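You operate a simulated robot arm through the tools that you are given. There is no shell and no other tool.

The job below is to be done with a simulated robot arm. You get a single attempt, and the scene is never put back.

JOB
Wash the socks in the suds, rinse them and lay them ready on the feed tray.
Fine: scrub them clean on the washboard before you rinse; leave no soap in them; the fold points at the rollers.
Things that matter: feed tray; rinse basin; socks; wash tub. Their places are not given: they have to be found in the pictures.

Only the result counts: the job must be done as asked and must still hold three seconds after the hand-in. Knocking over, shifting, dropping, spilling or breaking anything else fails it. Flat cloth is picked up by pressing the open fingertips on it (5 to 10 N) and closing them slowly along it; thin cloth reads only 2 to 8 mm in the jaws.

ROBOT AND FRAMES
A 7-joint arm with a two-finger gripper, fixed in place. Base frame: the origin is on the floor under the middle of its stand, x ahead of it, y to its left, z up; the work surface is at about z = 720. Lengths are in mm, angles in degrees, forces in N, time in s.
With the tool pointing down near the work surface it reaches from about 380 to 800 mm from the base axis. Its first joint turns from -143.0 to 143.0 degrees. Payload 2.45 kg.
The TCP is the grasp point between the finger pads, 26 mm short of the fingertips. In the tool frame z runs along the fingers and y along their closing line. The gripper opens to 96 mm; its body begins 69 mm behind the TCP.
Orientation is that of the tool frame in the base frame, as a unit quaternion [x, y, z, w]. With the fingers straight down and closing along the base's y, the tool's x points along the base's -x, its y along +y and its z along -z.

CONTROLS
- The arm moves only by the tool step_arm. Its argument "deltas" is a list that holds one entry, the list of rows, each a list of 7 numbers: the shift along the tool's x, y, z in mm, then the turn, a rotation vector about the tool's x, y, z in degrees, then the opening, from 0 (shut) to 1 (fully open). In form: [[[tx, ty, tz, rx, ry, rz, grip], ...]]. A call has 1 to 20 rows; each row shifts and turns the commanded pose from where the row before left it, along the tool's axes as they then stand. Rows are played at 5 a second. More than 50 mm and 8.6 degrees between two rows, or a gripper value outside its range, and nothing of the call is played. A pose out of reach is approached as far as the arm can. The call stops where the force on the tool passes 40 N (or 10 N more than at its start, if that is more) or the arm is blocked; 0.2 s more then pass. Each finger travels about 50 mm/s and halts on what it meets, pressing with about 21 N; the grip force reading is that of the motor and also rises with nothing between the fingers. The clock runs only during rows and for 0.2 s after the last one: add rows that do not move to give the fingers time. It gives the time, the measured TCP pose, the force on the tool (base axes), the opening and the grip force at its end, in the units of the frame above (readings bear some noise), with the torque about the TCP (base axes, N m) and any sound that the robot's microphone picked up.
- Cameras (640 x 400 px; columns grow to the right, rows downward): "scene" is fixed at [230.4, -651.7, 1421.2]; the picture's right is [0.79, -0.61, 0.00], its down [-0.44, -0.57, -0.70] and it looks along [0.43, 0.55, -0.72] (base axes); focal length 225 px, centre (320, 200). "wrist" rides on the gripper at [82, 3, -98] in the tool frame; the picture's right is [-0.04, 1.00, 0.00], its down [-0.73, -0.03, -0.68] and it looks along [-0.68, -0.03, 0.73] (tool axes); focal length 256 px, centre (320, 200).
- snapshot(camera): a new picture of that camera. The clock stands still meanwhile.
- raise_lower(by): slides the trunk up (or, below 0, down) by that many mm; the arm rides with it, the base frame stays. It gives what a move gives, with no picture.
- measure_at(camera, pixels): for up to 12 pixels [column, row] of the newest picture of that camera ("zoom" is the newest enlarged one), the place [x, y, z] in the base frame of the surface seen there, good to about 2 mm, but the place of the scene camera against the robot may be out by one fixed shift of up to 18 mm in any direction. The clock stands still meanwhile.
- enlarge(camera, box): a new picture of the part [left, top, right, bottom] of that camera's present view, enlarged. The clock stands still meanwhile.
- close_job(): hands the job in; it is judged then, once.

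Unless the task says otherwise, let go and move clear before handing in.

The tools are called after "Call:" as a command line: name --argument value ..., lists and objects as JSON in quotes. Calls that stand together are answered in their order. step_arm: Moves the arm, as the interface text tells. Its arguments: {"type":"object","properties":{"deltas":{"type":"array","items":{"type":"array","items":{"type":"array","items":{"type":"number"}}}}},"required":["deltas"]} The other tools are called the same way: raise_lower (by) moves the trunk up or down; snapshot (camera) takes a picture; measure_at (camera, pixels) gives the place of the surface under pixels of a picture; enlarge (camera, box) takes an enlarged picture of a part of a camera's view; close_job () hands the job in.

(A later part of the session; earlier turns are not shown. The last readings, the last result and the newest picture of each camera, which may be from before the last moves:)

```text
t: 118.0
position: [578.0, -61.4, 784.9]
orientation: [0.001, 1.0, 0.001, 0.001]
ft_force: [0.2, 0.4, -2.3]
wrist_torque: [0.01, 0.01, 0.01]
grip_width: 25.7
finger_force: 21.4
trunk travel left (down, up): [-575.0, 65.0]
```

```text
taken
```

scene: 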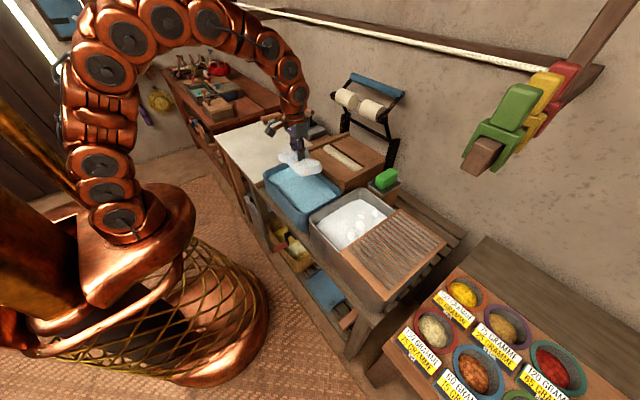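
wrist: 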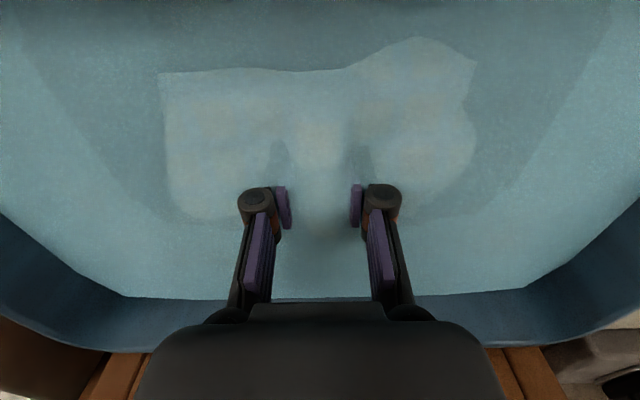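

I'll lift clear of the water, dip a second time with swishing, and lift again.

Call:
step_arm --deltas '[[[0, 0, -10, 0, 0, 0, 0], [0, 0, -10, 0, 0, 0, 0], [0, 0, -12, 0, 0, 0, 0], [0, 0, -15, 0, 0, 0, 0], [0, 0, -15, 0, 0, 0, 0], [0, 0, -15, 0, 0, 0, 0], [0, 0, -13, 0, 0, 0, 0], [0, 0, 0, 0, 0, 0, 0], [0, 0, 0, 0, 0, 0, 0]]]'

Call:
snapshot --camera "wrist"

Call:
step_arm --deltas '[[[0, 0, 13, 0, 0, 0, 0], [0, 0, 15, 0, 0, 0, 0], [0, 0, 15, 0, 0, 0, 0], [0, 0, 12, 0, 0, 0, 0], [0, 0, 12, 0, 0, 0, 0], [0, 0, 12, 0, 0, 0, 0], [0, 0, 11, 0, 0, 0, 0], [0, 10, 0, 0, 0, 0, 0], [0, 10, 0, 0, 0, 0, 0], [0, -10, 0, 0, 0, 0, 0], [0, -10, 0, 0, 0, 0, 0], [0, -10, 0, 0, 0, 0, 0], [0, -10, 0, 0, 0, 0, 0], [0, 10, 0, 0, 0, 0, 0], [0, 10, 0, 0, 0, 0, 0], [0, 10, 0, 0, 0, 0, 0], [0, 10, 0, 0, 0, 0, 0], [0, -10, 0, 0, 0, 0, 0], [0, -10, 0, 0, 0, 0, 0], [0, 0, 0, 0, 0, 0, 0]]]'

```text
t: 120.0
position: [577.5, -61.0, 875.6]
orientation: [0.0, 1.0, 0.001, 0.001]
ft_force: [1.0, 0.7, -2.1]
wrist_torque: [0.0, -0.01, -0.02]
grip_width: 25.5
finger_force: 20.9
trunk travel left (down, up): [-575.0, 65.0]
```

```text
taken
```

wrist: 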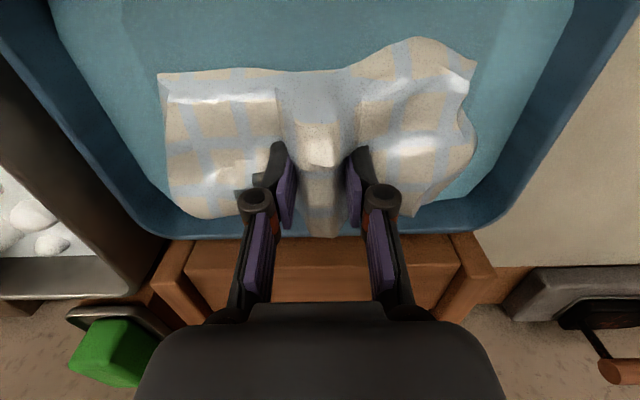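

```text
t: 124.2
position: [576.9, -61.3, 784.8]
orientation: [0.0, 1.0, 0.001, 0.001]
ft_force: [0.8, 0.1, -2.5]
wrist_torque: [0.01, -0.01, 0.03]
grip_width: 25.7
finger_force: 21.8
trunk travel left (down, up): [-575.0, 65.0]
```

I'll give the second dip a few more seconds of swishing, then lift out and let it drip over the basin.

Call:
step_arm --deltas '[[[0, 10, 0, 0, 0, 0, 0], [0, 10, 0, 0, 0, 0, 0], [0, -10, 0, 0, 0, 0, 0], [0, -10, 0, 0, 0, 0, 0], [0, -10, 0, 0, 0, 0, 0], [0, -10, 0, 0, 0, 0, 0], [0, 10, 0, 0, 0, 0, 0], [0, 10, 0, 0, 0, 0, 0], [10, 0, 0, 0, 0, 0, 0], [-10, 0, 0, 0, 0, 0, 0], [-10, 0, 0, 0, 0, 0, 0], [10, 0, 0, 0, 0, 0, 0], [0, 10, 0, 0, 0, 0, 0], [0, 10, 0, 0, 0, 0, 0], [0, -10, 0, 0, 0, 0, 0], [0, -10, 0, 0, 0, 0, 0], [0, -10, 0, 0, 0, 0, 0], [0, -10, 0, 0, 0, 0, 0], [0, 10, 0, 0, 0, 0, 0], [0, 10, 0, 0, 0, 0, 0]]]'

Call:
step_arm --deltas '[[[0, 0, -10, 0, 0, 0, 0], [0, 0, -10, 0, 0, 0, 0], [0, 0, -12, 0, 0, 0, 0], [0, 0, -15, 0, 0, 0, 0], [0, 0, -15, 0, 0, 0, 0], [0, 0, -20, 0, 0, 0, 0], [0, 0, -30, 0, 0, 0, 0], [0, 0, -35, 0, 0, 0, 0], [0, 0, -35, 0, 0, 0, 0], [0, 0, -33, 0, 0, 0, 0], [0, 0, 0, 0, 0, 0, 0], [0, 0, 0, 0, 0, 0, 0], [0, 0, 0, 0, 0, 0, 0], [0, 0, 0, 0, 0, 0, 0], [0, 0, 0, 0, 0, 0, 0], [0, 0, 0, 0, 0, 0, 0], [0, 0, 0, 0, 0, 0, 0], [0, 0, 0, 0, 0, 0, 0]]]'

Call:
snapshot --camera "wrist"

Call:
enlarge --camera "scene" --box '[250, 110, 370, 220]'

```text
t: 128.4
position: [576.5, -62.4, 784.4]
orientation: [0.0, 1.0, 0.001, 0.0]
ft_force: [0.4, -0.3, -2.0]
wrist_torque: [0.04, -0.04, 0.01]
grip_width: 25.9
finger_force: 20.9
trunk travel left (down, up): [-575.0, 65.0]
```

```text
t: 132.2
position: [577.7, -61.5, 999.9]
orientation: [-0.001, 1.0, 0.002, 0.0]
ft_force: [-0.4, -0.7, -2.3]
wrist_torque: [-0.02, 0.03, 0.04]
grip_width: 25.6
finger_force: 20.5
trunk travel left (down, up): [-575.0, 65.0]
```

```text
taken
```

wrist: 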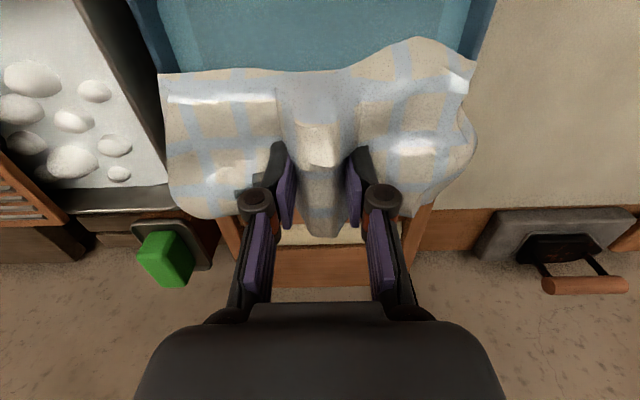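

```text
3.64 times, centred on (310, 165) of scene
```

zoom: 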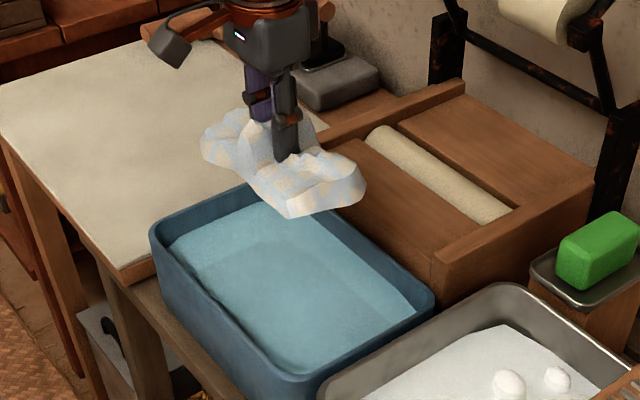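

The rinse is done and the socks hang clear. Before placing, I want certainty on the fold, so I'll tilt the bundle over the basin/tub area to see its underside in the scene view.

Call:
step_arm --deltas '[[[18, -23, -13, 0, 0, 0, 0], [18, -23, -13, 0, 0, 0, 0], [18, -23, -13, 0, 0, 0, 0], [18, -23, -13, 0, 0, 0, 0], [18, -23, -13, 0, 0, 0, 0], [18, -23, -13, 0, 0, 0, 0], [0, 0, 0, 8, 0, 0, 0], [0, 0, 0, 8, 0, 0, 0], [0, 0, 0, 8, 0, 0, 0], [0, 0, 0, 8, 0, 0, 0], [0, 0, 0, 8, 0, 0, 0], [0, 0, 0, 8, 0, 0, 0], [0, 0, 0, 8, 0, 0, 0], [0, 0, 0, 8, 0, 0, 0], [0, 0, 0, 0, 0, 0, 0]]]'

Call:
snapshot --camera "scene"

```text
t: 135.4
position: [468.4, -199.6, 1078.2]
orientation: [0.0, 0.848, -0.531, 0.001]
ft_force: [-0.3, 0.5, -3.0]
wrist_torque: [0.04, -0.02, 0.01]
grip_width: 25.6
finger_force: 21.2
trunk travel left (down, up): [-575.0, 65.0]
```

```text
taken
```

scene: 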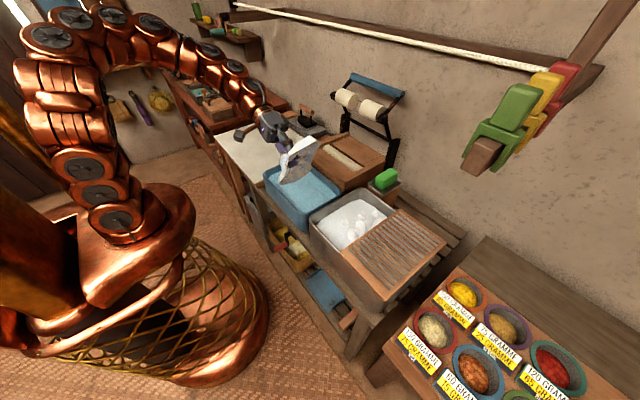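

Call:
enlarge --camera "scene" --box '[265, 125, 335, 195]'

Call:
step_arm --deltas '[[[0, 0, 0, 8, 0, 0, 0], [0, 0, 0, 8, 0, 0, 0], [0, 0, 0, 8, 0, 0, 0], [0, 0, 0, 0, 0, 0, 0]]]'

Call:
enlarge --camera "scene" --box '[265, 125, 335, 195]'

```text
5.71 times, centred on (300, 160) of scene
```

zoom: 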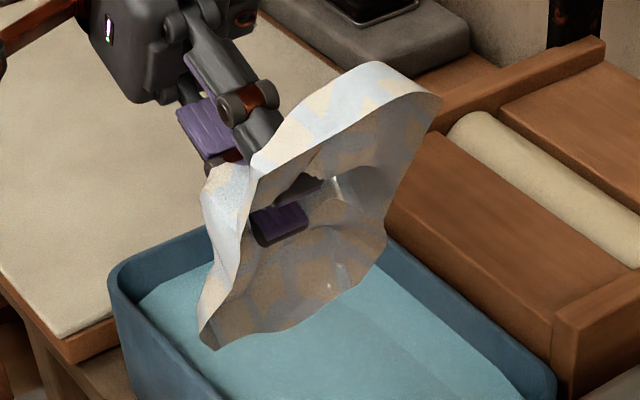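

```text
t: 136.4
position: [468.3, -198.5, 1078.3]
orientation: [0.001, 0.719, -0.695, 0.0]
ft_force: [0.3, -0.1, -1.0]
wrist_torque: [0.08, 0.02, -0.01]
grip_width: 25.9
finger_force: 21.2
trunk travel left (down, up): [-575.0, 65.0]
```

```text
5.71 times, centred on (300, 160) of scene
```

zoom: 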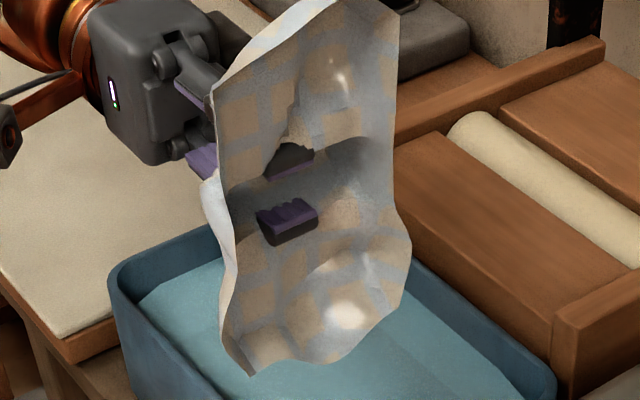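

The underside is open: the mesh is a single draped sheet, with the ridge as a standing fold between the fingers. Let me see the full underside and both ends.

Call:
enlarge --camera "scene" --box '[255, 100, 345, 200]'

Call:
enlarge --camera "scene" --box '[280, 105, 330, 150]'

```text
4.00 times, centred on (300, 150) of scene
```

zoom: 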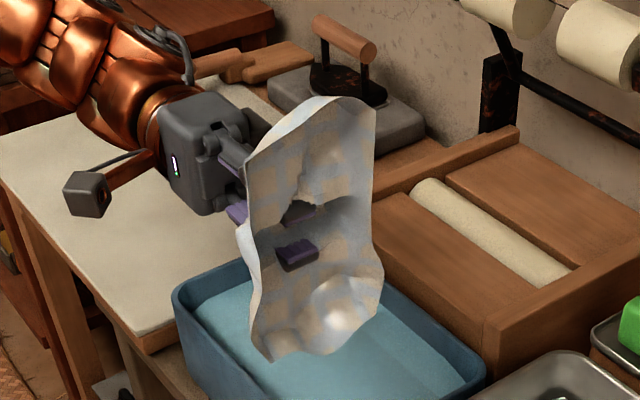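

```text
8.89 times, centred on (305, 128) of scene
```

zoom: 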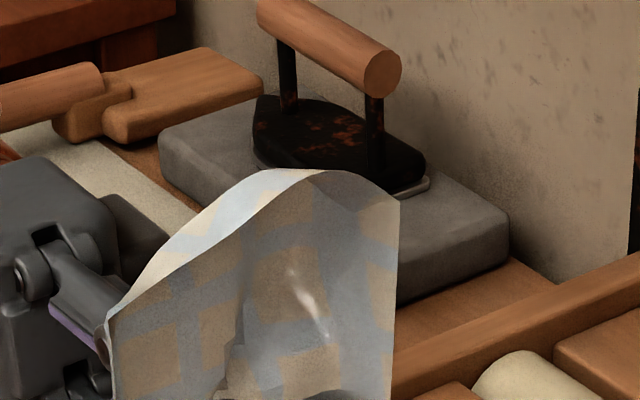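

The pattern is a planar projection over a shell, so I want a careful height profile of both ends. I'll untilt and measure the bundle from the wrist camera.

Call:
step_arm --deltas '[[[0, 0, 0, -8, 0, 0, 0], [0, 0, 0, -8, 0, 0, 0], [0, 0, 0, -8, 0, 0, 0], [0, 0, 0, -8, 0, 0, 0], [0, 0, 0, -8, 0, 0, 0], [0, 0, 0, -8, 0, 0, 0], [0, 0, 0, -8, 0, 0, 0], [0, 0, 0, -8, 0, 0, 0], [0, 0, 0, -8, 0, 0, 0], [0, 0, 0, -8, 0, 0, 0], [0, 0, 0, -8, 0, 0, 0], [0, 0, 0, 0, 0, 0, 0]]]'

Call:
enlarge --camera "wrist" --box '[140, 30, 500, 250]'

Call:
enlarge --camera "scene" --box '[260, 120, 340, 190]'

```text
t: 139.1
position: [468.8, -199.4, 1077.5]
orientation: [0.0, 1.0, 0.002, 0.001]
ft_force: [0.3, -0.1, -2.1]
wrist_torque: [0.01, 0.02, 0.0]
grip_width: 25.7
finger_force: 21.5
trunk travel left (down, up): [-575.0, 65.0]
```

```text
1.78 times, centred on (320, 140) of wrist
```

zoom: 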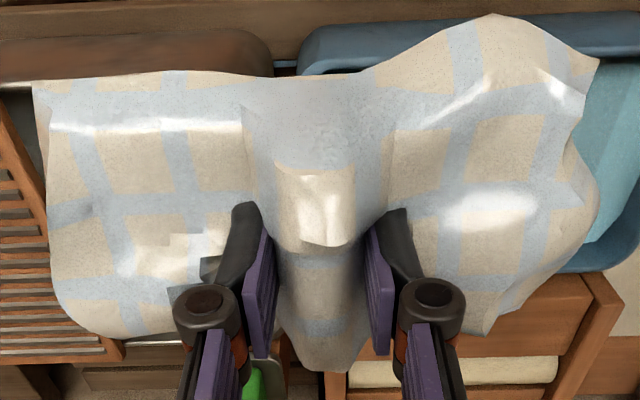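

```text
5.71 times, centred on (300, 155) of scene
```

zoom: 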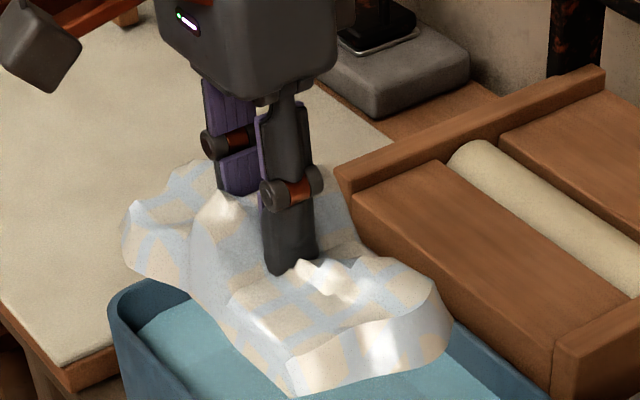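

Call:
snapshot --camera "wrist"

Call:
measure_at --camera "wrist" --pixels '[[164, 120], [168, 120], [175, 120], [185, 120], [200, 120], [220, 120], [166, 160], [170, 160], [180, 160], [200, 160], [185, 200], [200, 205]]'

Call:
measure_at --camera "wrist" --pixels '[[475, 130], [470, 130], [462, 130], [450, 130], [435, 130], [415, 130], [470, 80], [460, 80], [445, 80], [460, 165], [445, 165], [420, 200]]'

Call:
measure_at --camera "wrist" --pixels '[[200, 72], [200, 85], [200, 100], [250, 75], [250, 90], [250, 110], [400, 55], [400, 75], [400, 95], [430, 50], [310, 130], [320, 200]]'

```text
taken
```

wrist: 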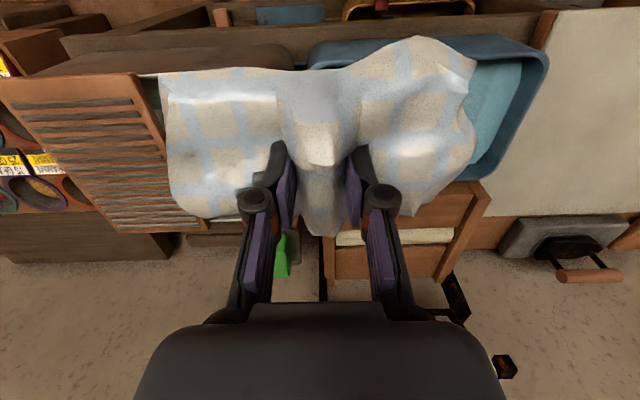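

```text
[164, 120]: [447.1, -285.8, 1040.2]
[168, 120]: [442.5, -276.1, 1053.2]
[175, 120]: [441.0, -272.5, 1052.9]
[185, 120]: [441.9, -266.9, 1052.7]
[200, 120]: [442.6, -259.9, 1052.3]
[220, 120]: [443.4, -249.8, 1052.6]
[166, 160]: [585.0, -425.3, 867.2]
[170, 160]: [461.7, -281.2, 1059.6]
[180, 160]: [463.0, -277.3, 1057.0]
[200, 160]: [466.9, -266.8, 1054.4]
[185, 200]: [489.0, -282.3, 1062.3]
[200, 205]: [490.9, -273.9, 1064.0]
```

```text
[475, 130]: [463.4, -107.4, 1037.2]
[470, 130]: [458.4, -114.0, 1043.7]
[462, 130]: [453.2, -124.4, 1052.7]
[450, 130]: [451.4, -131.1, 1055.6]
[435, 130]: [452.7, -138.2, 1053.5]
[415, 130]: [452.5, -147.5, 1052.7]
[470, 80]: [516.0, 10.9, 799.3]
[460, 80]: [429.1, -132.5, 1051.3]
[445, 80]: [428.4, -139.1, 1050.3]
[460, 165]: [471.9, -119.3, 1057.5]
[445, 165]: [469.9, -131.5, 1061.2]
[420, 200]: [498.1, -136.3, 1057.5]
```

```text
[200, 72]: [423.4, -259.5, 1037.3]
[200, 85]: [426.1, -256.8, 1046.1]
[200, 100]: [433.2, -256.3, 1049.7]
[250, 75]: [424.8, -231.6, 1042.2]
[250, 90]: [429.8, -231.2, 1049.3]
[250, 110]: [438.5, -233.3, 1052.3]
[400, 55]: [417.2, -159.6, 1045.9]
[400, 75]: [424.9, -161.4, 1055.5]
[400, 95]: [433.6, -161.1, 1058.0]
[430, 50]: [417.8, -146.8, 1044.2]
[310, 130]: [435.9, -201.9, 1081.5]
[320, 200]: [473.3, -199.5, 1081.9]
```

Both ends have similar thickness (~21–27 mm), so the ends alone are not conclusive. I'll look at the remaining long side (+y side of the bundle) before deciding.

Call:
step_arm --deltas '[[[0, 0, 0, 0, 0, 8.4, 0], [0, 0, 0, 0, 0, 8.4, 0], [0, 0, 0, 0, 0, 8.4, 0], [0, 0, 0, 0, 0, 8.4, 0], [0, 0, 0, 0, 0, 8.4, 0], [0, 0, 0, 0, 0, 8.4, 0], [0, 0, 0, 0, 0, 8.4, 0], [0, 0, 0, 0, 0, 8.4, 0], [0, 0, 0, 0, 0, 8.4, 0], [0, 0, 0, 0, 0, 8.4, 0], [0, 0, 0, 0, 0, 8.4, 0], [0, 0, 0, 0, 0, 8.4, 0], [0, 0, 0, 0, 0, 8.4, 0], [0, 0, 0, 0, 0, 0, 0]]]'

Call:
enlarge --camera "scene" --box '[255, 115, 345, 195]'

```text
t: 142.1
position: [468.9, -199.2, 1078.3]
orientation: [0.815, 0.579, 0.002, 0.001]
ft_force: [0.5, -0.2, -1.9]
wrist_torque: [0.0, -0.01, -0.05]
grip_width: 25.4
finger_force: 20.6
trunk travel left (down, up): [-575.0, 65.0]
```

```text
5.00 times, centred on (300, 155) of scene
```

zoom: 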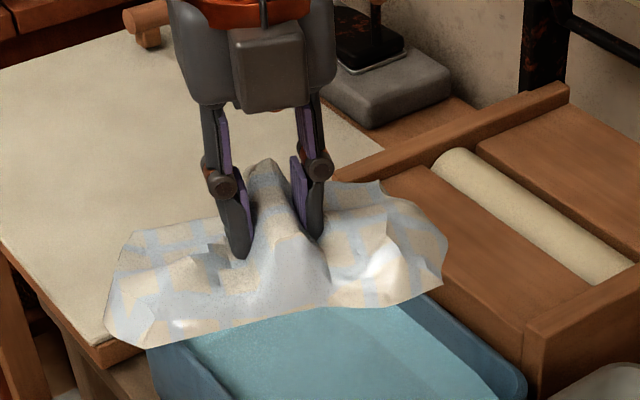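

Call:
step_arm --deltas '[[[0, 0, 0, 0, 0, -8.3, 0], [0, 0, 0, 0, 0, -8.3, 0], [0, 0, 0, 0, 0, -8.3, 0], [0, 0, 0, 0, 0, -8.3, 0], [0, 0, 0, 0, 0, -8.3, 0], [0, 0, 0, 0, 0, -8.3, 0], [0, 0, 0, 0, 0, -8.3, 0], [0, 0, 0, 0, 0, -8.3, 0], [0, 0, 0, 0, 0, -8.3, 0], [0, 0, 0, 0, 0, 0, 0]]]'

Call:
enlarge --camera "scene" --box '[265, 125, 325, 195]'

Call:
enlarge --camera "scene" --box '[275, 155, 320, 190]'

```text
t: 144.2
position: [468.7, -200.2, 1077.6]
orientation: [0.296, 0.955, 0.001, 0.001]
ft_force: [-0.3, -0.4, -2.5]
wrist_torque: [0.0, 0.04, 0.0]
grip_width: 25.8
finger_force: 20.8
trunk travel left (down, up): [-575.0, 65.0]
```

```text
5.71 times, centred on (295, 160) of scene
```

zoom: 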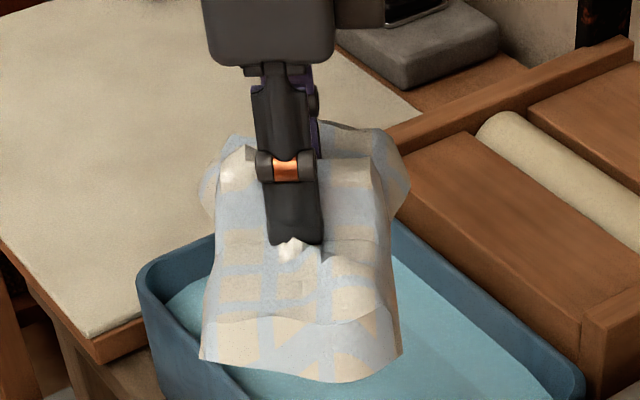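

```text
11.43 times, centred on (298, 172) of scene
```

zoom: 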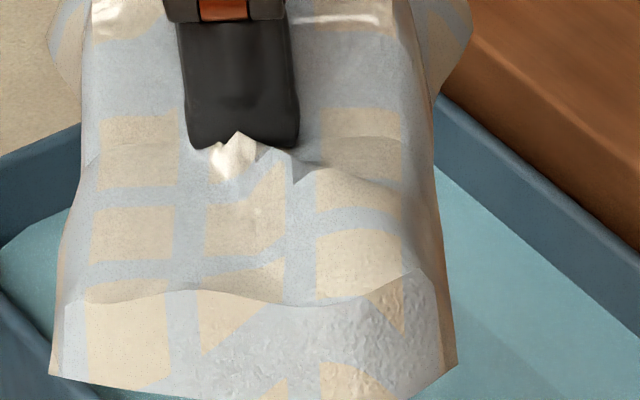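

The two-lobed wavy end looks like the loose toe/cuff ends and the straight, neat end like the fold, so I'll feed lengthwise with the straight end towards the rollers (+x). I'll rotate back to that heading and move towards the tray at safe height.

Call:
step_arm --deltas '[[[0, 0, 0, 0, 0, -8.3, 0], [0, 0, 0, 0, 0, -8.3, 0], [0, 0, 0, 0, 0, -8.3, 0], [0, 0, 0, 0, 0, -8.3, 0], [0, 0, 0, 0, 0, -8.3, 0], [0, 0, 0, 0, 0, -8.3, 0], [0, 0, 0, 0, 0, -8.3, 0], [0, 0, 0, 0, 0, -8.3, 0], [0, 0, 0, 0, 0, -8.3, 0], [0, 0, 0, 0, 0, -8.3, 0], [0, 0, 0, 0, 0, -8.3, 0], [0, 0, 0, 0, 0, -8.3, 0], [0, 0, 0, 0, 0, -8.3, 0], [0, 0, 0, 0, 0, -8.3, 0], [0, 0, 0, 0, 0, -8.3, 0], [0, 0, 0, 0, 0, 0, 0]]]'

```text
t: 147.7
position: [467.7, -199.2, 1078.3]
orientation: [0.708, -0.706, 0.0, -0.001]
ft_force: [-0.3, -0.3, -1.7]
wrist_torque: [0.01, 0.02, -0.01]
grip_width: 25.7
finger_force: 21.2
trunk travel left (down, up): [-575.0, 65.0]
```

Call:
snapshot --camera "scene"

Call:
measure_at --camera "scene" --pixels '[[347, 98], [371, 110], [340, 95], [345, 105], [368, 117], [365, 84], [355, 125], [390, 145], [345, 160], [330, 150], [375, 170], [320, 155]]'

```text
taken
```

scene: 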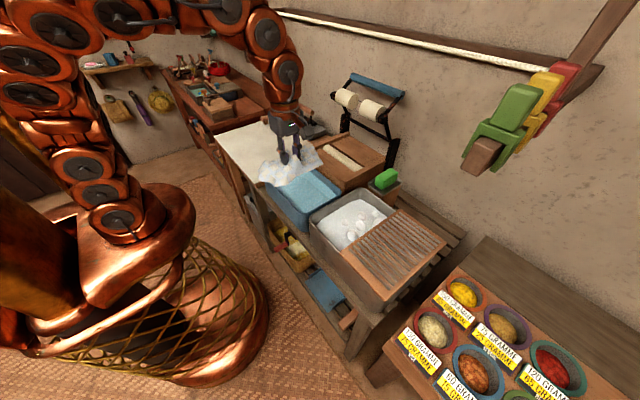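

```text
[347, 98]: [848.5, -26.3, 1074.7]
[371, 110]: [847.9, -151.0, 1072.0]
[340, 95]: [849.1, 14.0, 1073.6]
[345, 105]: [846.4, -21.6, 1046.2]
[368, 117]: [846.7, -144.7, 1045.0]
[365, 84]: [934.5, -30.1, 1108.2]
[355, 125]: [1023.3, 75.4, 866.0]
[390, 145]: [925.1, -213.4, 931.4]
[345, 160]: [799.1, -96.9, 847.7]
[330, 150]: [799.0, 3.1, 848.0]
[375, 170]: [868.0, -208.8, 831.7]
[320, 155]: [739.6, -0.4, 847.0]
```

Upper rollers' front is at x≈832, z≈1040–1085, so a vertical tool at x≈730 is clear. Moving above the front plank of the tray.

Call:
step_arm --deltas '[[[-8, -15, 3, 0, 0, 0, 0], [-17, -32, 8, 0, 0, 0, 0], [-18, -34, 12, 0, 0, 0, 0], [-18, -34, 12, 0, 0, 0, 0], [-18, -34, 12, 0, 0, 0, 0], [-18, -34, 12, 0, 0, 0, 0], [-18, -34, 12, 0, 0, 0, 0], [-14, -28, 10, 0, 0, 0, 0], [-6, -14, 7, 0, 0, 0, 0], [0, 0, 0, 0, 0, 0, 0]]]'

Call:
snapshot --camera "wrist"

Call:
enlarge --camera "scene" --box '[270, 70, 430, 220]'

```text
t: 149.8
position: [729.0, -65.5, 989.7]
orientation: [0.707, -0.707, 0.0, -0.001]
ft_force: [-0.7, -0.1, -2.1]
wrist_torque: [0.01, 0.01, 0.01]
grip_width: 25.7
finger_force: 21.3
trunk travel left (down, up): [-575.0, 65.0]
```

```text
taken
```

wrist: 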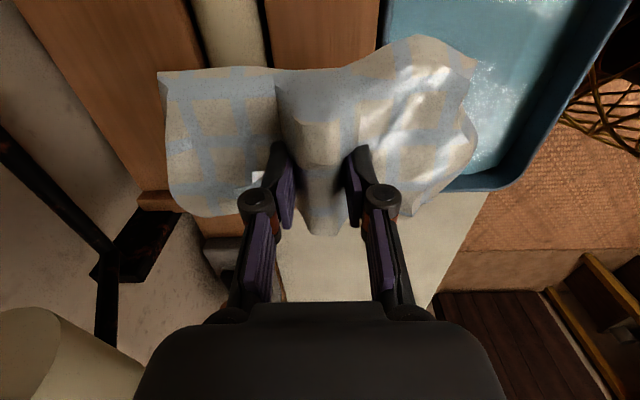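

```text
2.67 times, centred on (350, 145) of scene
```

zoom: 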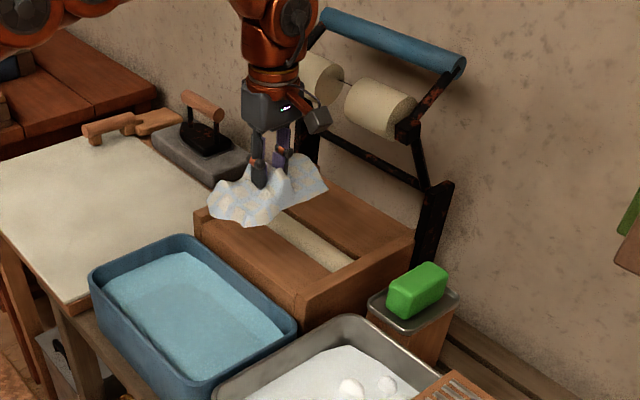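

The socks hang over the plank with the straight end toward the rollers (+x, left in the wrist view). I'll lower to just above contact.

Call:
step_arm --deltas '[[[0, 0, 12, 0, 0, 0, 0], [0, 0, 20, 0, 0, 0, 0], [0, 0, 20, 0, 0, 0, 0], [0, 0, 15, 0, 0, 0, 0], [0, 0, 8, 0, 0, 0, 0], [0, 0, 4, 0, 0, 0, 0], [0, 0, 2, 0, 0, 0, 0], [0, 0, 0, 0, 0, 0, 0]]]'

Call:
enlarge --camera "scene" --box '[300, 110, 400, 200]'

Call:
snapshot --camera "wrist"

```text
t: 151.7
position: [727.0, -63.5, 908.7]
orientation: [0.707, -0.707, 0.0, -0.001]
ft_force: [-0.2, -0.6, -2.1]
wrist_torque: [-0.01, 0.0, 0.0]
grip_width: 25.6
finger_force: 20.9
trunk travel left (down, up): [-575.0, 65.0]
```

```text
4.44 times, centred on (350, 155) of scene
```

zoom: 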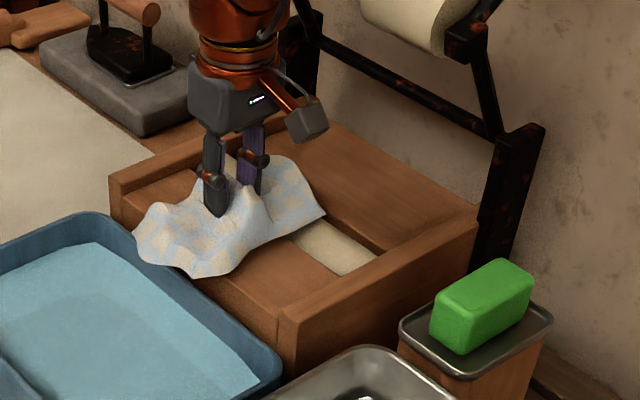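

```text
taken
```

wrist: 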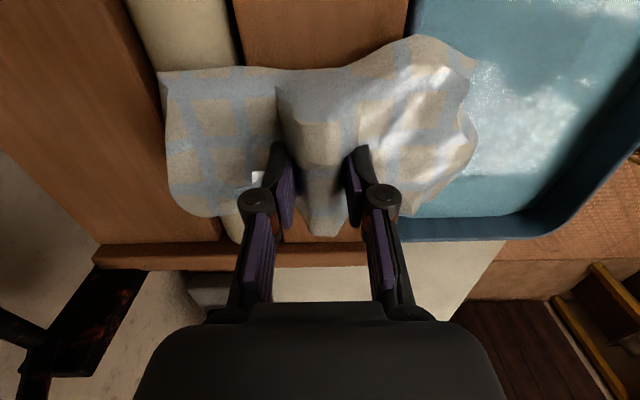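

The straight end faces the rollers over the plank; clearance about 6 mm. I'll nudge 6 mm toward +x and lower in small steps to contact.

Call:
step_arm --deltas '[[[0, -6, 0, 0, 0, 0, 0], [0, 0, 2, 0, 0, 0, 0], [0, 0, 2, 0, 0, 0, 0], [0, 0, 1, 0, 0, 0, 0], [0, 0, 0, 0, 0, 0, 0]]]'

```text
t: 152.8
position: [734.8, -63.8, 903.2]
orientation: [0.707, -0.707, -0.001, -0.002]
ft_force: [-0.6, 0.1, -1.7]
wrist_torque: [0.01, -0.01, 0.0]
grip_width: 25.7
finger_force: 21.2
trunk travel left (down, up): [-575.0, 65.0]
```

Call:
step_arm --deltas '[[[0, 0, 1, 0, 0, 0, 0], [0, 0, 0.7, 0, 0, 0, 0], [0, 0, 0, 0, 0, 0, 0]]]'

```text
t: 153.7
position: [734.4, -63.8, 902.6]
orientation: [-0.707, 0.708, 0.0, 0.001]
ft_force: [0.7, -0.1, -1.9]
wrist_torque: [0.02, -0.02, -0.02]
grip_width: 25.8
finger_force: 20.5
trunk travel left (down, up): [-575.0, 65.0]
```

Call:
step_arm --deltas '[[[0, 0, 0.7, 0, 0, 0, 0], [0, 0, 0.7, 0, 0, 0, 0], [0, 0, 0, 0, 0, 0, 0]]]'

```text
t: 154.4
position: [734.7, -63.4, 900.8]
orientation: [0.707, -0.707, 0.0, -0.001]
ft_force: [0.2, 1.0, -1.4]
wrist_torque: [0.01, -0.01, 0.02]
grip_width: 25.4
finger_force: 20.7
trunk travel left (down, up): [-575.0, 65.0]
```

Call:
step_arm --deltas '[[[0, 0, 0.7, 0, 0, 0, 0], [0, 0, 0.5, 0, 0, 0, 0], [0, 0, 0, 0, 0, 0, 0]]]'

```text
t: 155.2
position: [734.5, -64.8, 900.5]
orientation: [-0.707, 0.707, 0.001, 0.001]
ft_force: [-0.2, 1.0, 2.8]
wrist_torque: [0.23, -0.36, 0.02]
grip_width: 25.9
finger_force: 20.9
trunk travel left (down, up): [-575.0, 65.0]
```

Contact reads about 5 N. I'll open the fingers slowly, then rise straight up.

Call:
step_arm --deltas '[[[0, 0, 0, 0, 0, 0, 0.28], [0, 0, 0, 0, 0, 0, 0.32], [0, 0, -0.5, 0, 0, 0, 0.36], [0, 0, -0.5, 0, 0, 0, 0.4], [0, 0, -0.5, 0, 0, 0, 0.45], [0, 0, -0.5, 0, 0, 0, 0.5], [0, 0, 0, 0, 0, 0, 0.55], [0, 0, 0, 0, 0, 0, 0.55]]]'

Call:
snapshot --camera "wrist"

Call:
enlarge --camera "scene" --box '[300, 110, 400, 200]'

```text
t: 157.1
position: [734.0, -64.0, 901.7]
orientation: [0.707, -0.707, -0.001, -0.002]
ft_force: [-0.3, 0.2, -0.5]
wrist_torque: [0.01, 0.0, 0.02]
grip_width: 52.7
finger_force: 0.0
trunk travel left (down, up): [-575.0, 65.0]
```

```text
taken
```

wrist: 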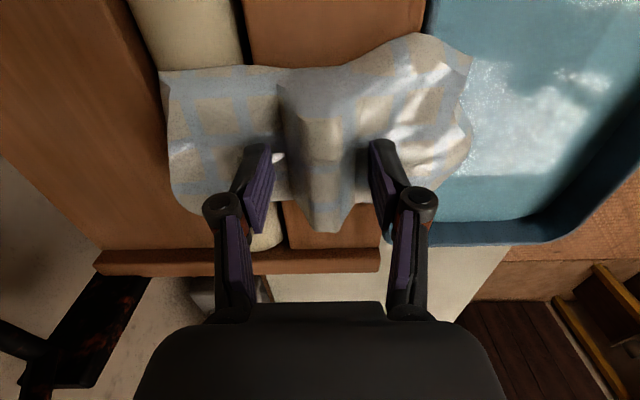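

```text
4.44 times, centred on (350, 155) of scene
```

zoom: 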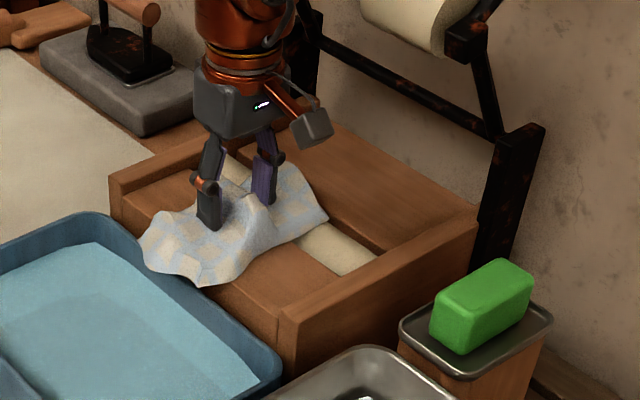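

The socks stay on the tray after release. I'll rise straight up, back off and take a clear look.

Call:
step_arm --deltas '[[[0, 0, -8, 0, 0, 0, 0.55], [0, 0, -15, 0, 0, 0, 0.55], [0, 0, -25, 0, 0, 0, 0.55], [0, 0, -30, 0, 0, 0, 0.55], [0, 15, -25, 0, 0, 0, 0.55], [0, 30, -15, 0, 0, 0, 0.55], [0, 35, 0, 0, 0, 0, 0.55], [0, 35, 0, 0, 0, 0, 0.55], [0, 35, 0, 0, 0, 0, 0.55], [0, 35, 0, 0, 0, 0, 0.55], [0, 30, 0, 0, 0, 0, 0.55], [0, 0, 0, 0, 0, 8.2, 0.55], [0, 0, 0, 0, 0, 8.2, 0.55], [0, 0, 0, 0, 0, 8.2, 0.55], [0, 0, 0, 0, 0, 8.2, 0.55], [0, 0, 0, 0, 0, 8.2, 0.55], [0, 0, 0, 0, 0, 8.2, 0.55], [0, 0, 0, 0, 0, 8.2, 0.55], [0, 0, 0, 0, 0, 8.2, 0.55], [0, 0, 0, 0, 0, 8.2, 0.55]]]'

Call:
step_arm --deltas '[[[0, 0, 0, 0, 0, 8.2, 0.55], [0, 0, 0, 0, 0, 8, 0.55], [0, 0, 0, 0, 0, 0, 0.55]]]'

Call:
snapshot --camera "wrist"

Call:
enlarge --camera "scene" --box '[290, 100, 410, 210]'

```text
t: 161.2
position: [519.3, -65.4, 1020.6]
orientation: [-0.139, 0.99, -0.001, 0.002]
ft_force: [0.6, -0.4, 0.6]
wrist_torque: [-0.02, 0.0, 0.01]
grip_width: 52.7
finger_force: 0.0
trunk travel left (down, up): [-575.0, 65.0]
```

```text
t: 162.1
position: [519.7, -65.7, 1020.4]
orientation: [0.001, 1.0, 0.001, 0.001]
ft_force: [0.0, 0.5, 0.1]
wrist_torque: [-0.05, 0.0, -0.03]
grip_width: 52.8
finger_force: 0.1
trunk travel left (down, up): [-575.0, 65.0]
```

```text
taken
```

wrist: 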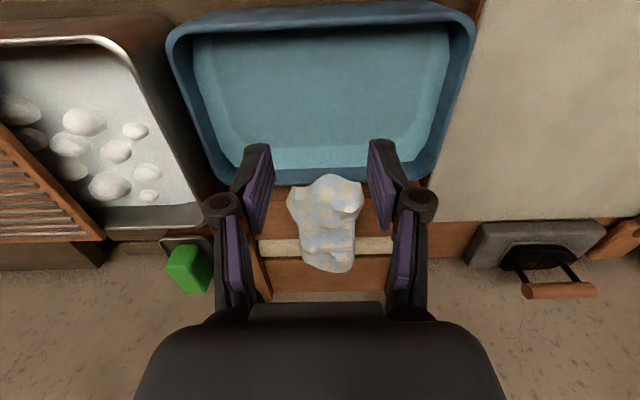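

```text
3.64 times, centred on (350, 155) of scene
```

zoom: 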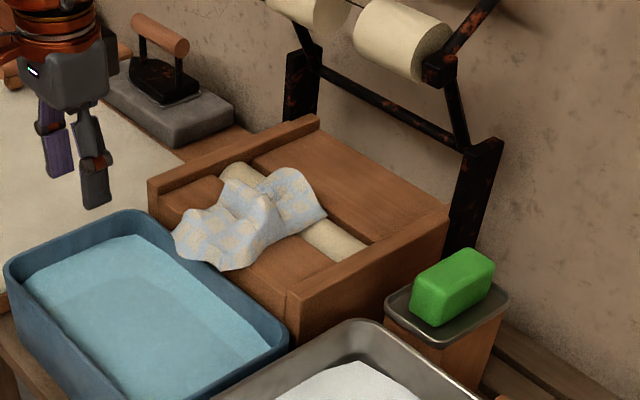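

Call:
enlarge --camera "wrist" --box '[250, 160, 410, 300]'

Call:
enlarge --camera "scene" --box '[325, 135, 395, 185]'

Call:
measure_at --camera "wrist" --pixels '[[330, 178], [325, 200], [325, 225], [325, 240], [330, 260], [335, 272], [292, 195], [360, 195], [303, 255], [355, 255], [270, 215], [270, 248]]'

```text
2.86 times, centred on (330, 230) of wrist
```

zoom: 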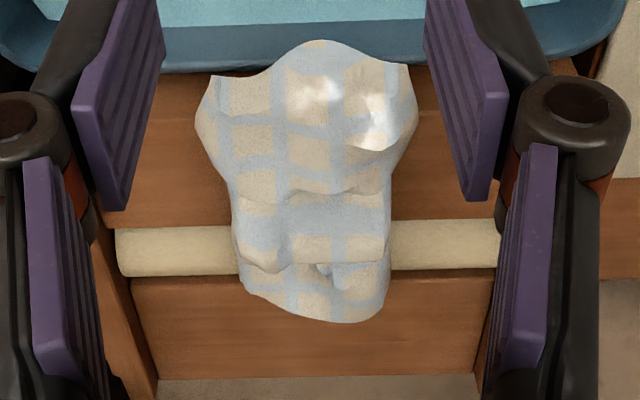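

```text
8.00 times, centred on (360, 160) of scene
```

zoom: 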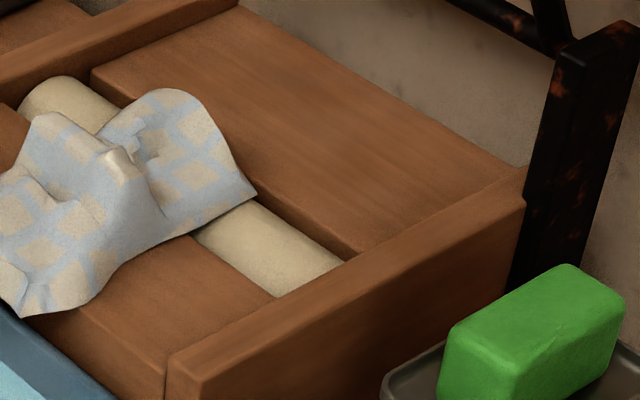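

```text
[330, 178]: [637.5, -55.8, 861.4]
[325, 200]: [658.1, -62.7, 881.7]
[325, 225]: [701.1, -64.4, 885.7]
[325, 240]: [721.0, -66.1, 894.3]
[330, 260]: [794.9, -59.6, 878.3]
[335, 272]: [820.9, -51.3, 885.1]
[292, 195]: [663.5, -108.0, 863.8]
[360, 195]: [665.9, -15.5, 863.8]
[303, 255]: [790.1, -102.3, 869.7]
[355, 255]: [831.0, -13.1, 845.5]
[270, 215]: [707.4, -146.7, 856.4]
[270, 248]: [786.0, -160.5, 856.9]
```

The clear view shows the socks lengthwise overhang the 87 mm-deep plank at the front (x≈637) and lie across the roller; the only real fold visible is the standing ridge, and the plank (87×220 mm) fits the bundle only crosswise, with that ridge pointing along x at the rollers. I'll re-grip the ridge, turn it 90° and lay it wholly on the feed plank.

Call:
step_arm --deltas '[[[0, 0, 0, 0, 0, -8.2, 0.55], [0, 0, 0, 0, 0, -8.2, 0.55], [0, 0, 0, 0, 0, -8.2, 0.55], [0, 0, 0, 0, 0, -8.2, 0.55], [0, 0, 0, 0, 0, -8.2, 0.55], [0, 0, 0, 0, 0, -8.2, 0.55], [0, 0, 0, 0, 0, -8.2, 0.55], [0, 0, 0, 0, 0, -8.2, 0.55], [0, 0, 0, 0, 0, -8.2, 0.55], [0, 0, 0, 0, 0, -8.2, 0.55], [0, 0, 0, 0, 0, -8, 0.55], [0, -35, 0, 0, 0, 0, 0.55], [0, -35, 0, 0, 0, 0, 0.55], [0, -35, 0, 0, 0, 0, 0.55], [0, -35, 0, 0, 0, 0, 0.55], [0, -35, 10, 0, 0, 0, 0.55], [0, -30, 20, 0, 0, 0, 0.55], [0, -9, 20, 0, 0, 0, 0.55], [0, 0, 10, 0, 0, 0, 0.55], [0, 0, 0, 0, 0, 0, 0.55]]]'

Call:
snapshot --camera "wrist"

```text
t: 166.2
position: [733.1, -64.3, 958.7]
orientation: [-0.706, 0.708, 0.0, 0.001]
ft_force: [-0.4, -0.1, -0.2]
wrist_torque: [0.01, -0.02, -0.01]
grip_width: 52.7
finger_force: 0.1
trunk travel left (down, up): [-575.0, 65.0]
```

```text
taken
```

wrist: 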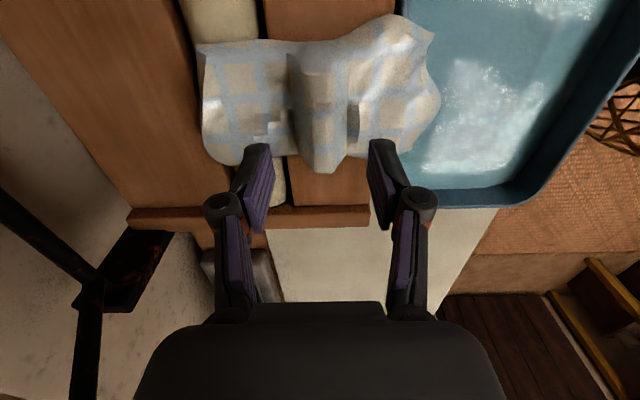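

Call:
enlarge --camera "wrist" --box '[180, 0, 460, 180]'

```text
2.22 times, centred on (320, 90) of wrist
```

zoom: 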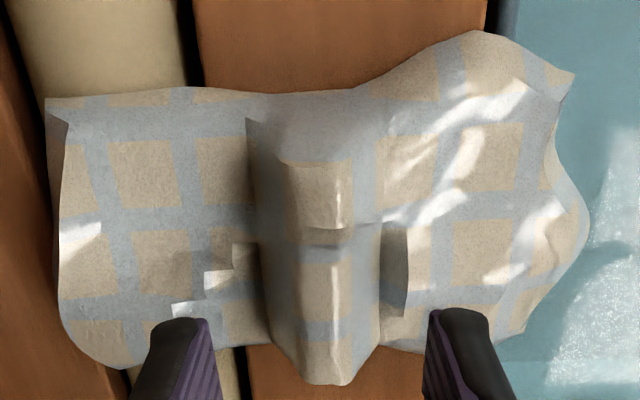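

The standing fold is clearly the ridge at zoom (325,280), centred between the fingers. I'll descend over it and re-grip.

Call:
step_arm --deltas '[[[0, -0.5, 15, 0, 0, 0, 0.55], [0, -0.5, 15, 0, 0, 0, 0.55], [0, 0, 12, 0, 0, 0, 0.55], [0, 0, 8, 0, 0, 0, 0.55], [0, 0, 4, 0, 0, 0, 0.55], [0, 0, 1.5, 0, 0, 0, 0.55], [0, 0, 0, 0, 0, 0, 0.55]]]'

```text
t: 167.8
position: [733.4, -64.1, 904.0]
orientation: [0.707, -0.707, -0.001, -0.001]
ft_force: [0.4, -0.9, -0.9]
wrist_torque: [0.02, -0.01, -0.01]
grip_width: 53.0
finger_force: 0.1
trunk travel left (down, up): [-575.0, 65.0]
```

Call:
step_arm --deltas '[[[0, 0, 0, 0, 0, 0, 0.5], [0, 0, 0, 0, 0, 0, 0.45], [0, 0, 0, 0, 0, 0, 0.4], [0, 0, 0, 0, 0, 0, 0.35], [0, 0, 0, 0, 0, 0, 0.3], [0, 0, 0, 0, 0, 0, 0.25], [0, 0, 0, 0, 0, 0, 0.2], [0, 0, 0, 0, 0, 0, 0.1], [0, 0, 0, 0, 0, 0, 0], [0, 0, 0, 0, 0, 0, 0], [0, 0, 0, 0, 0, 0, 0]]]'

Call:
snapshot --camera "wrist"

```text
t: 170.2
position: [734.2, -64.4, 905.1]
orientation: [-0.707, 0.707, 0.0, 0.001]
ft_force: [-0.2, 0.5, 0.0]
wrist_torque: [-0.01, -0.16, 0.01]
grip_width: 25.7
finger_force: 21.3
trunk travel left (down, up): [-575.0, 65.0]
```

```text
taken
```

wrist: 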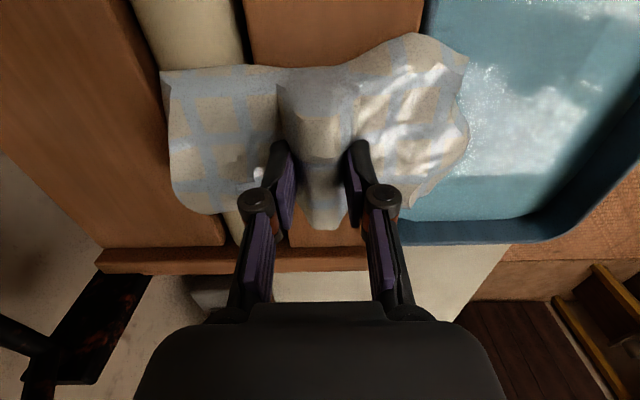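

Re-gripped at 25.7 mm. I'll lift 55 mm and turn the tool +90° so the ridge lines up with x.

Call:
step_arm --deltas '[[[0, 0, -8, 0, 0, 0, 0], [0, 0, -15, 0, 0, 0, 0], [0, 5, -20, 0, 0, 0, 0], [0, 10, -12, 0, 0, 0, 0], [0, 0, 0, 0, 0, 8.2, 0], [0, 0, 0, 0, 0, 8.2, 0], [0, 0, 0, 0, 0, 8.2, 0], [0, 0, 0, 0, 0, 8.2, 0], [0, 0, 0, 0, 0, 8.2, 0], [0, 0, 0, 0, 0, 8.2, 0], [0, 0, 0, 0, 0, 8.2, 0], [0, 0, 0, 0, 0, 8.2, 0], [0, 0, 0, 0, 0, 8.2, 0], [0, 0, 0, 0, 0, 8.2, 0], [0, 0, 0, 0, 0, 8, 0], [0, 0, 0, 0, 0, 0, 0]]]'

Call:
snapshot --camera "wrist"

Call:
enlarge --camera "scene" --box '[290, 90, 410, 200]'

```text
t: 173.7
position: [718.2, -65.2, 960.0]
orientation: [0.001, 1.0, 0.001, 0.001]
ft_force: [-0.1, -0.1, -2.3]
wrist_torque: [-0.01, -0.01, -0.03]
grip_width: 25.8
finger_force: 21.9
trunk travel left (down, up): [-575.0, 65.0]
```

```text
taken
```

wrist: 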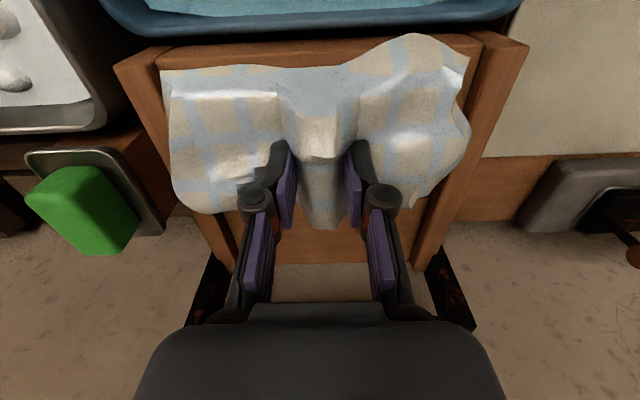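

```text
3.64 times, centred on (350, 145) of scene
```

zoom: 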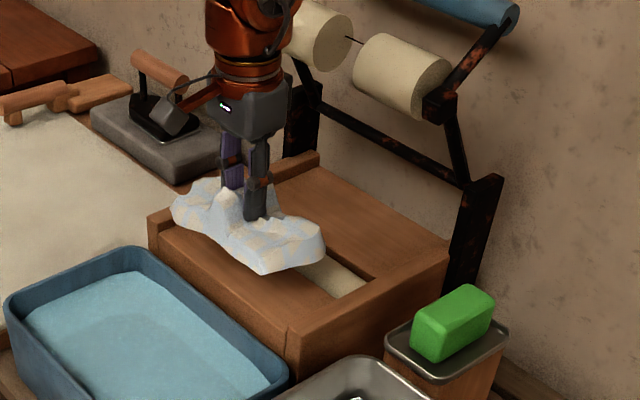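

The bundle fits crosswise between the tray cheeks nicely. I'll shift 6 mm to +x and lower onto the plank.

Call:
step_arm --deltas '[[[-6, 0, 8, 0, 0, 0, 0], [0, 0, 15, 0, 0, 0, 0], [0, 0, 14, 0, 0, 0, 0], [0, 0, 8, 0, 0, 0, 0], [0, 0, 4, 0, 0, 0, 0], [0, 0, 2, 0, 0, 0, 0], [0, 0, 0, 0, 0, 0, 0]]]'

Call:
snapshot --camera "wrist"

Call:
enlarge --camera "scene" --box '[300, 110, 400, 200]'

```text
t: 175.2
position: [725.0, -64.4, 908.5]
orientation: [0.0, 1.0, 0.0, 0.001]
ft_force: [-0.1, -0.1, -1.8]
wrist_torque: [-0.02, 0.0, -0.02]
grip_width: 25.7
finger_force: 21.0
trunk travel left (down, up): [-575.0, 65.0]
```

```text
taken
```

wrist: 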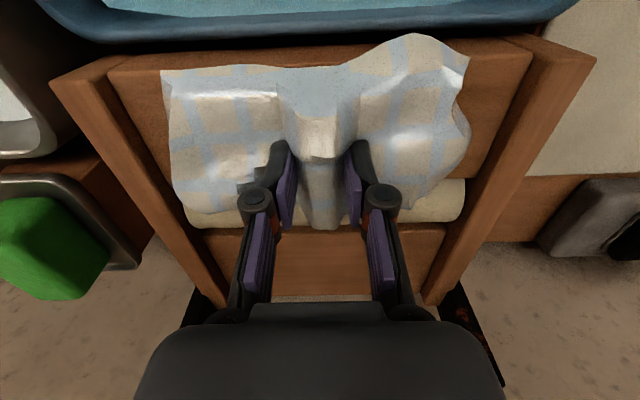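

```text
4.44 times, centred on (350, 155) of scene
```

zoom: 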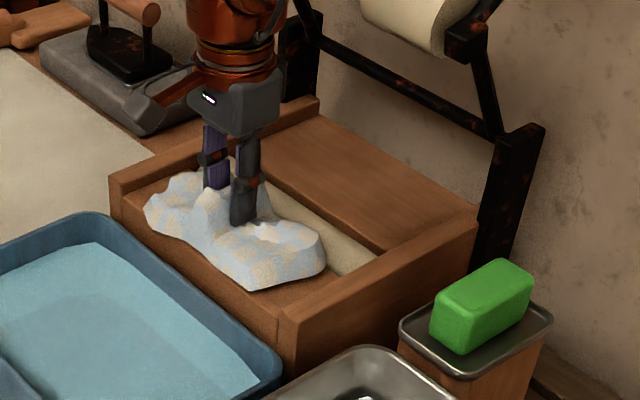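

The bundle sits squarely over the feed plank, ridge pointing at the rollers. Lowering to contact in small steps.

Call:
step_arm --deltas '[[[0, 0, 1.5, 0, 0, 0, 0], [0, 0, 1, 0, 0, 0, 0], [0, 0, 0.7, 0, 0, 0, 0], [0, 0, 0, 0, 0, 0, 0]]]'

```text
t: 176.2
position: [725.4, -64.1, 904.3]
orientation: [0.0, 1.0, 0.001, 0.001]
ft_force: [-1.0, 0.5, -2.3]
wrist_torque: [0.02, -0.04, -0.01]
grip_width: 25.6
finger_force: 21.1
trunk travel left (down, up): [-575.0, 65.0]
```

Call:
step_arm --deltas '[[[0, 0, 0.7, 0, 0, 0, 0], [0, 0, 0.7, 0, 0, 0, 0], [0, 0, 0, 0, 0, 0, 0]]]'

```text
t: 177.1
position: [725.3, -64.4, 904.1]
orientation: [0.0, 1.0, 0.001, 0.0]
ft_force: [-0.3, -1.1, -1.2]
wrist_torque: [0.08, 0.03, 0.01]
grip_width: 25.7
finger_force: 20.6
trunk travel left (down, up): [-575.0, 65.0]
```

Light contact begins (force −1.2 vs −2.2 hanging). A touch more, then release slowly.

Call:
step_arm --deltas '[[[0, 0, 0.5, 0, 0, 0, 0], [0, 0, 0.3, 0, 0, 0, 0], [0, 0, 0, 0, 0, 0, 0]]]'

Call:
step_arm --deltas '[[[0, 0, 0, 0, 0, 0, 0.27], [0, 0, 0, 0, 0, 0, 0.3], [0, 0, 0, 0, 0, 0, 0.34], [0, 0, -0.5, 0, 0, 0, 0.38], [0, 0, -0.5, 0, 0, 0, 0.43], [0, 0, -0.5, 0, 0, 0, 0.48], [0, 0, 0, 0, 0, 0, 0.55], [0, 0, 0, 0, 0, 0, 0.55]]]'

Call:
snapshot --camera "wrist"

```text
t: 177.8
position: [726.3, -65.1, 903.7]
orientation: [-0.001, 1.0, 0.0, 0.001]
ft_force: [0.7, -0.5, 3.5]
wrist_torque: [0.32, -0.07, -0.03]
grip_width: 25.7
finger_force: 20.9
trunk travel left (down, up): [-575.0, 65.0]
```

```text
t: 179.7
position: [725.7, -64.8, 904.3]
orientation: [0.0, 1.0, 0.001, 0.001]
ft_force: [0.1, -0.5, 0.6]
wrist_torque: [0.03, -0.02, 0.01]
grip_width: 52.6
finger_force: 0.0
trunk travel left (down, up): [-575.0, 65.0]
```

```text
taken
```

wrist: 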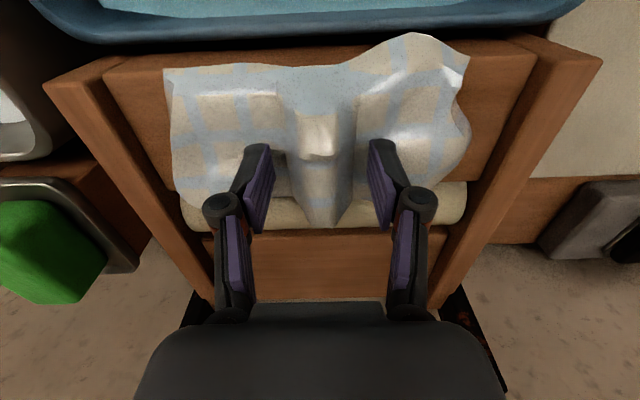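

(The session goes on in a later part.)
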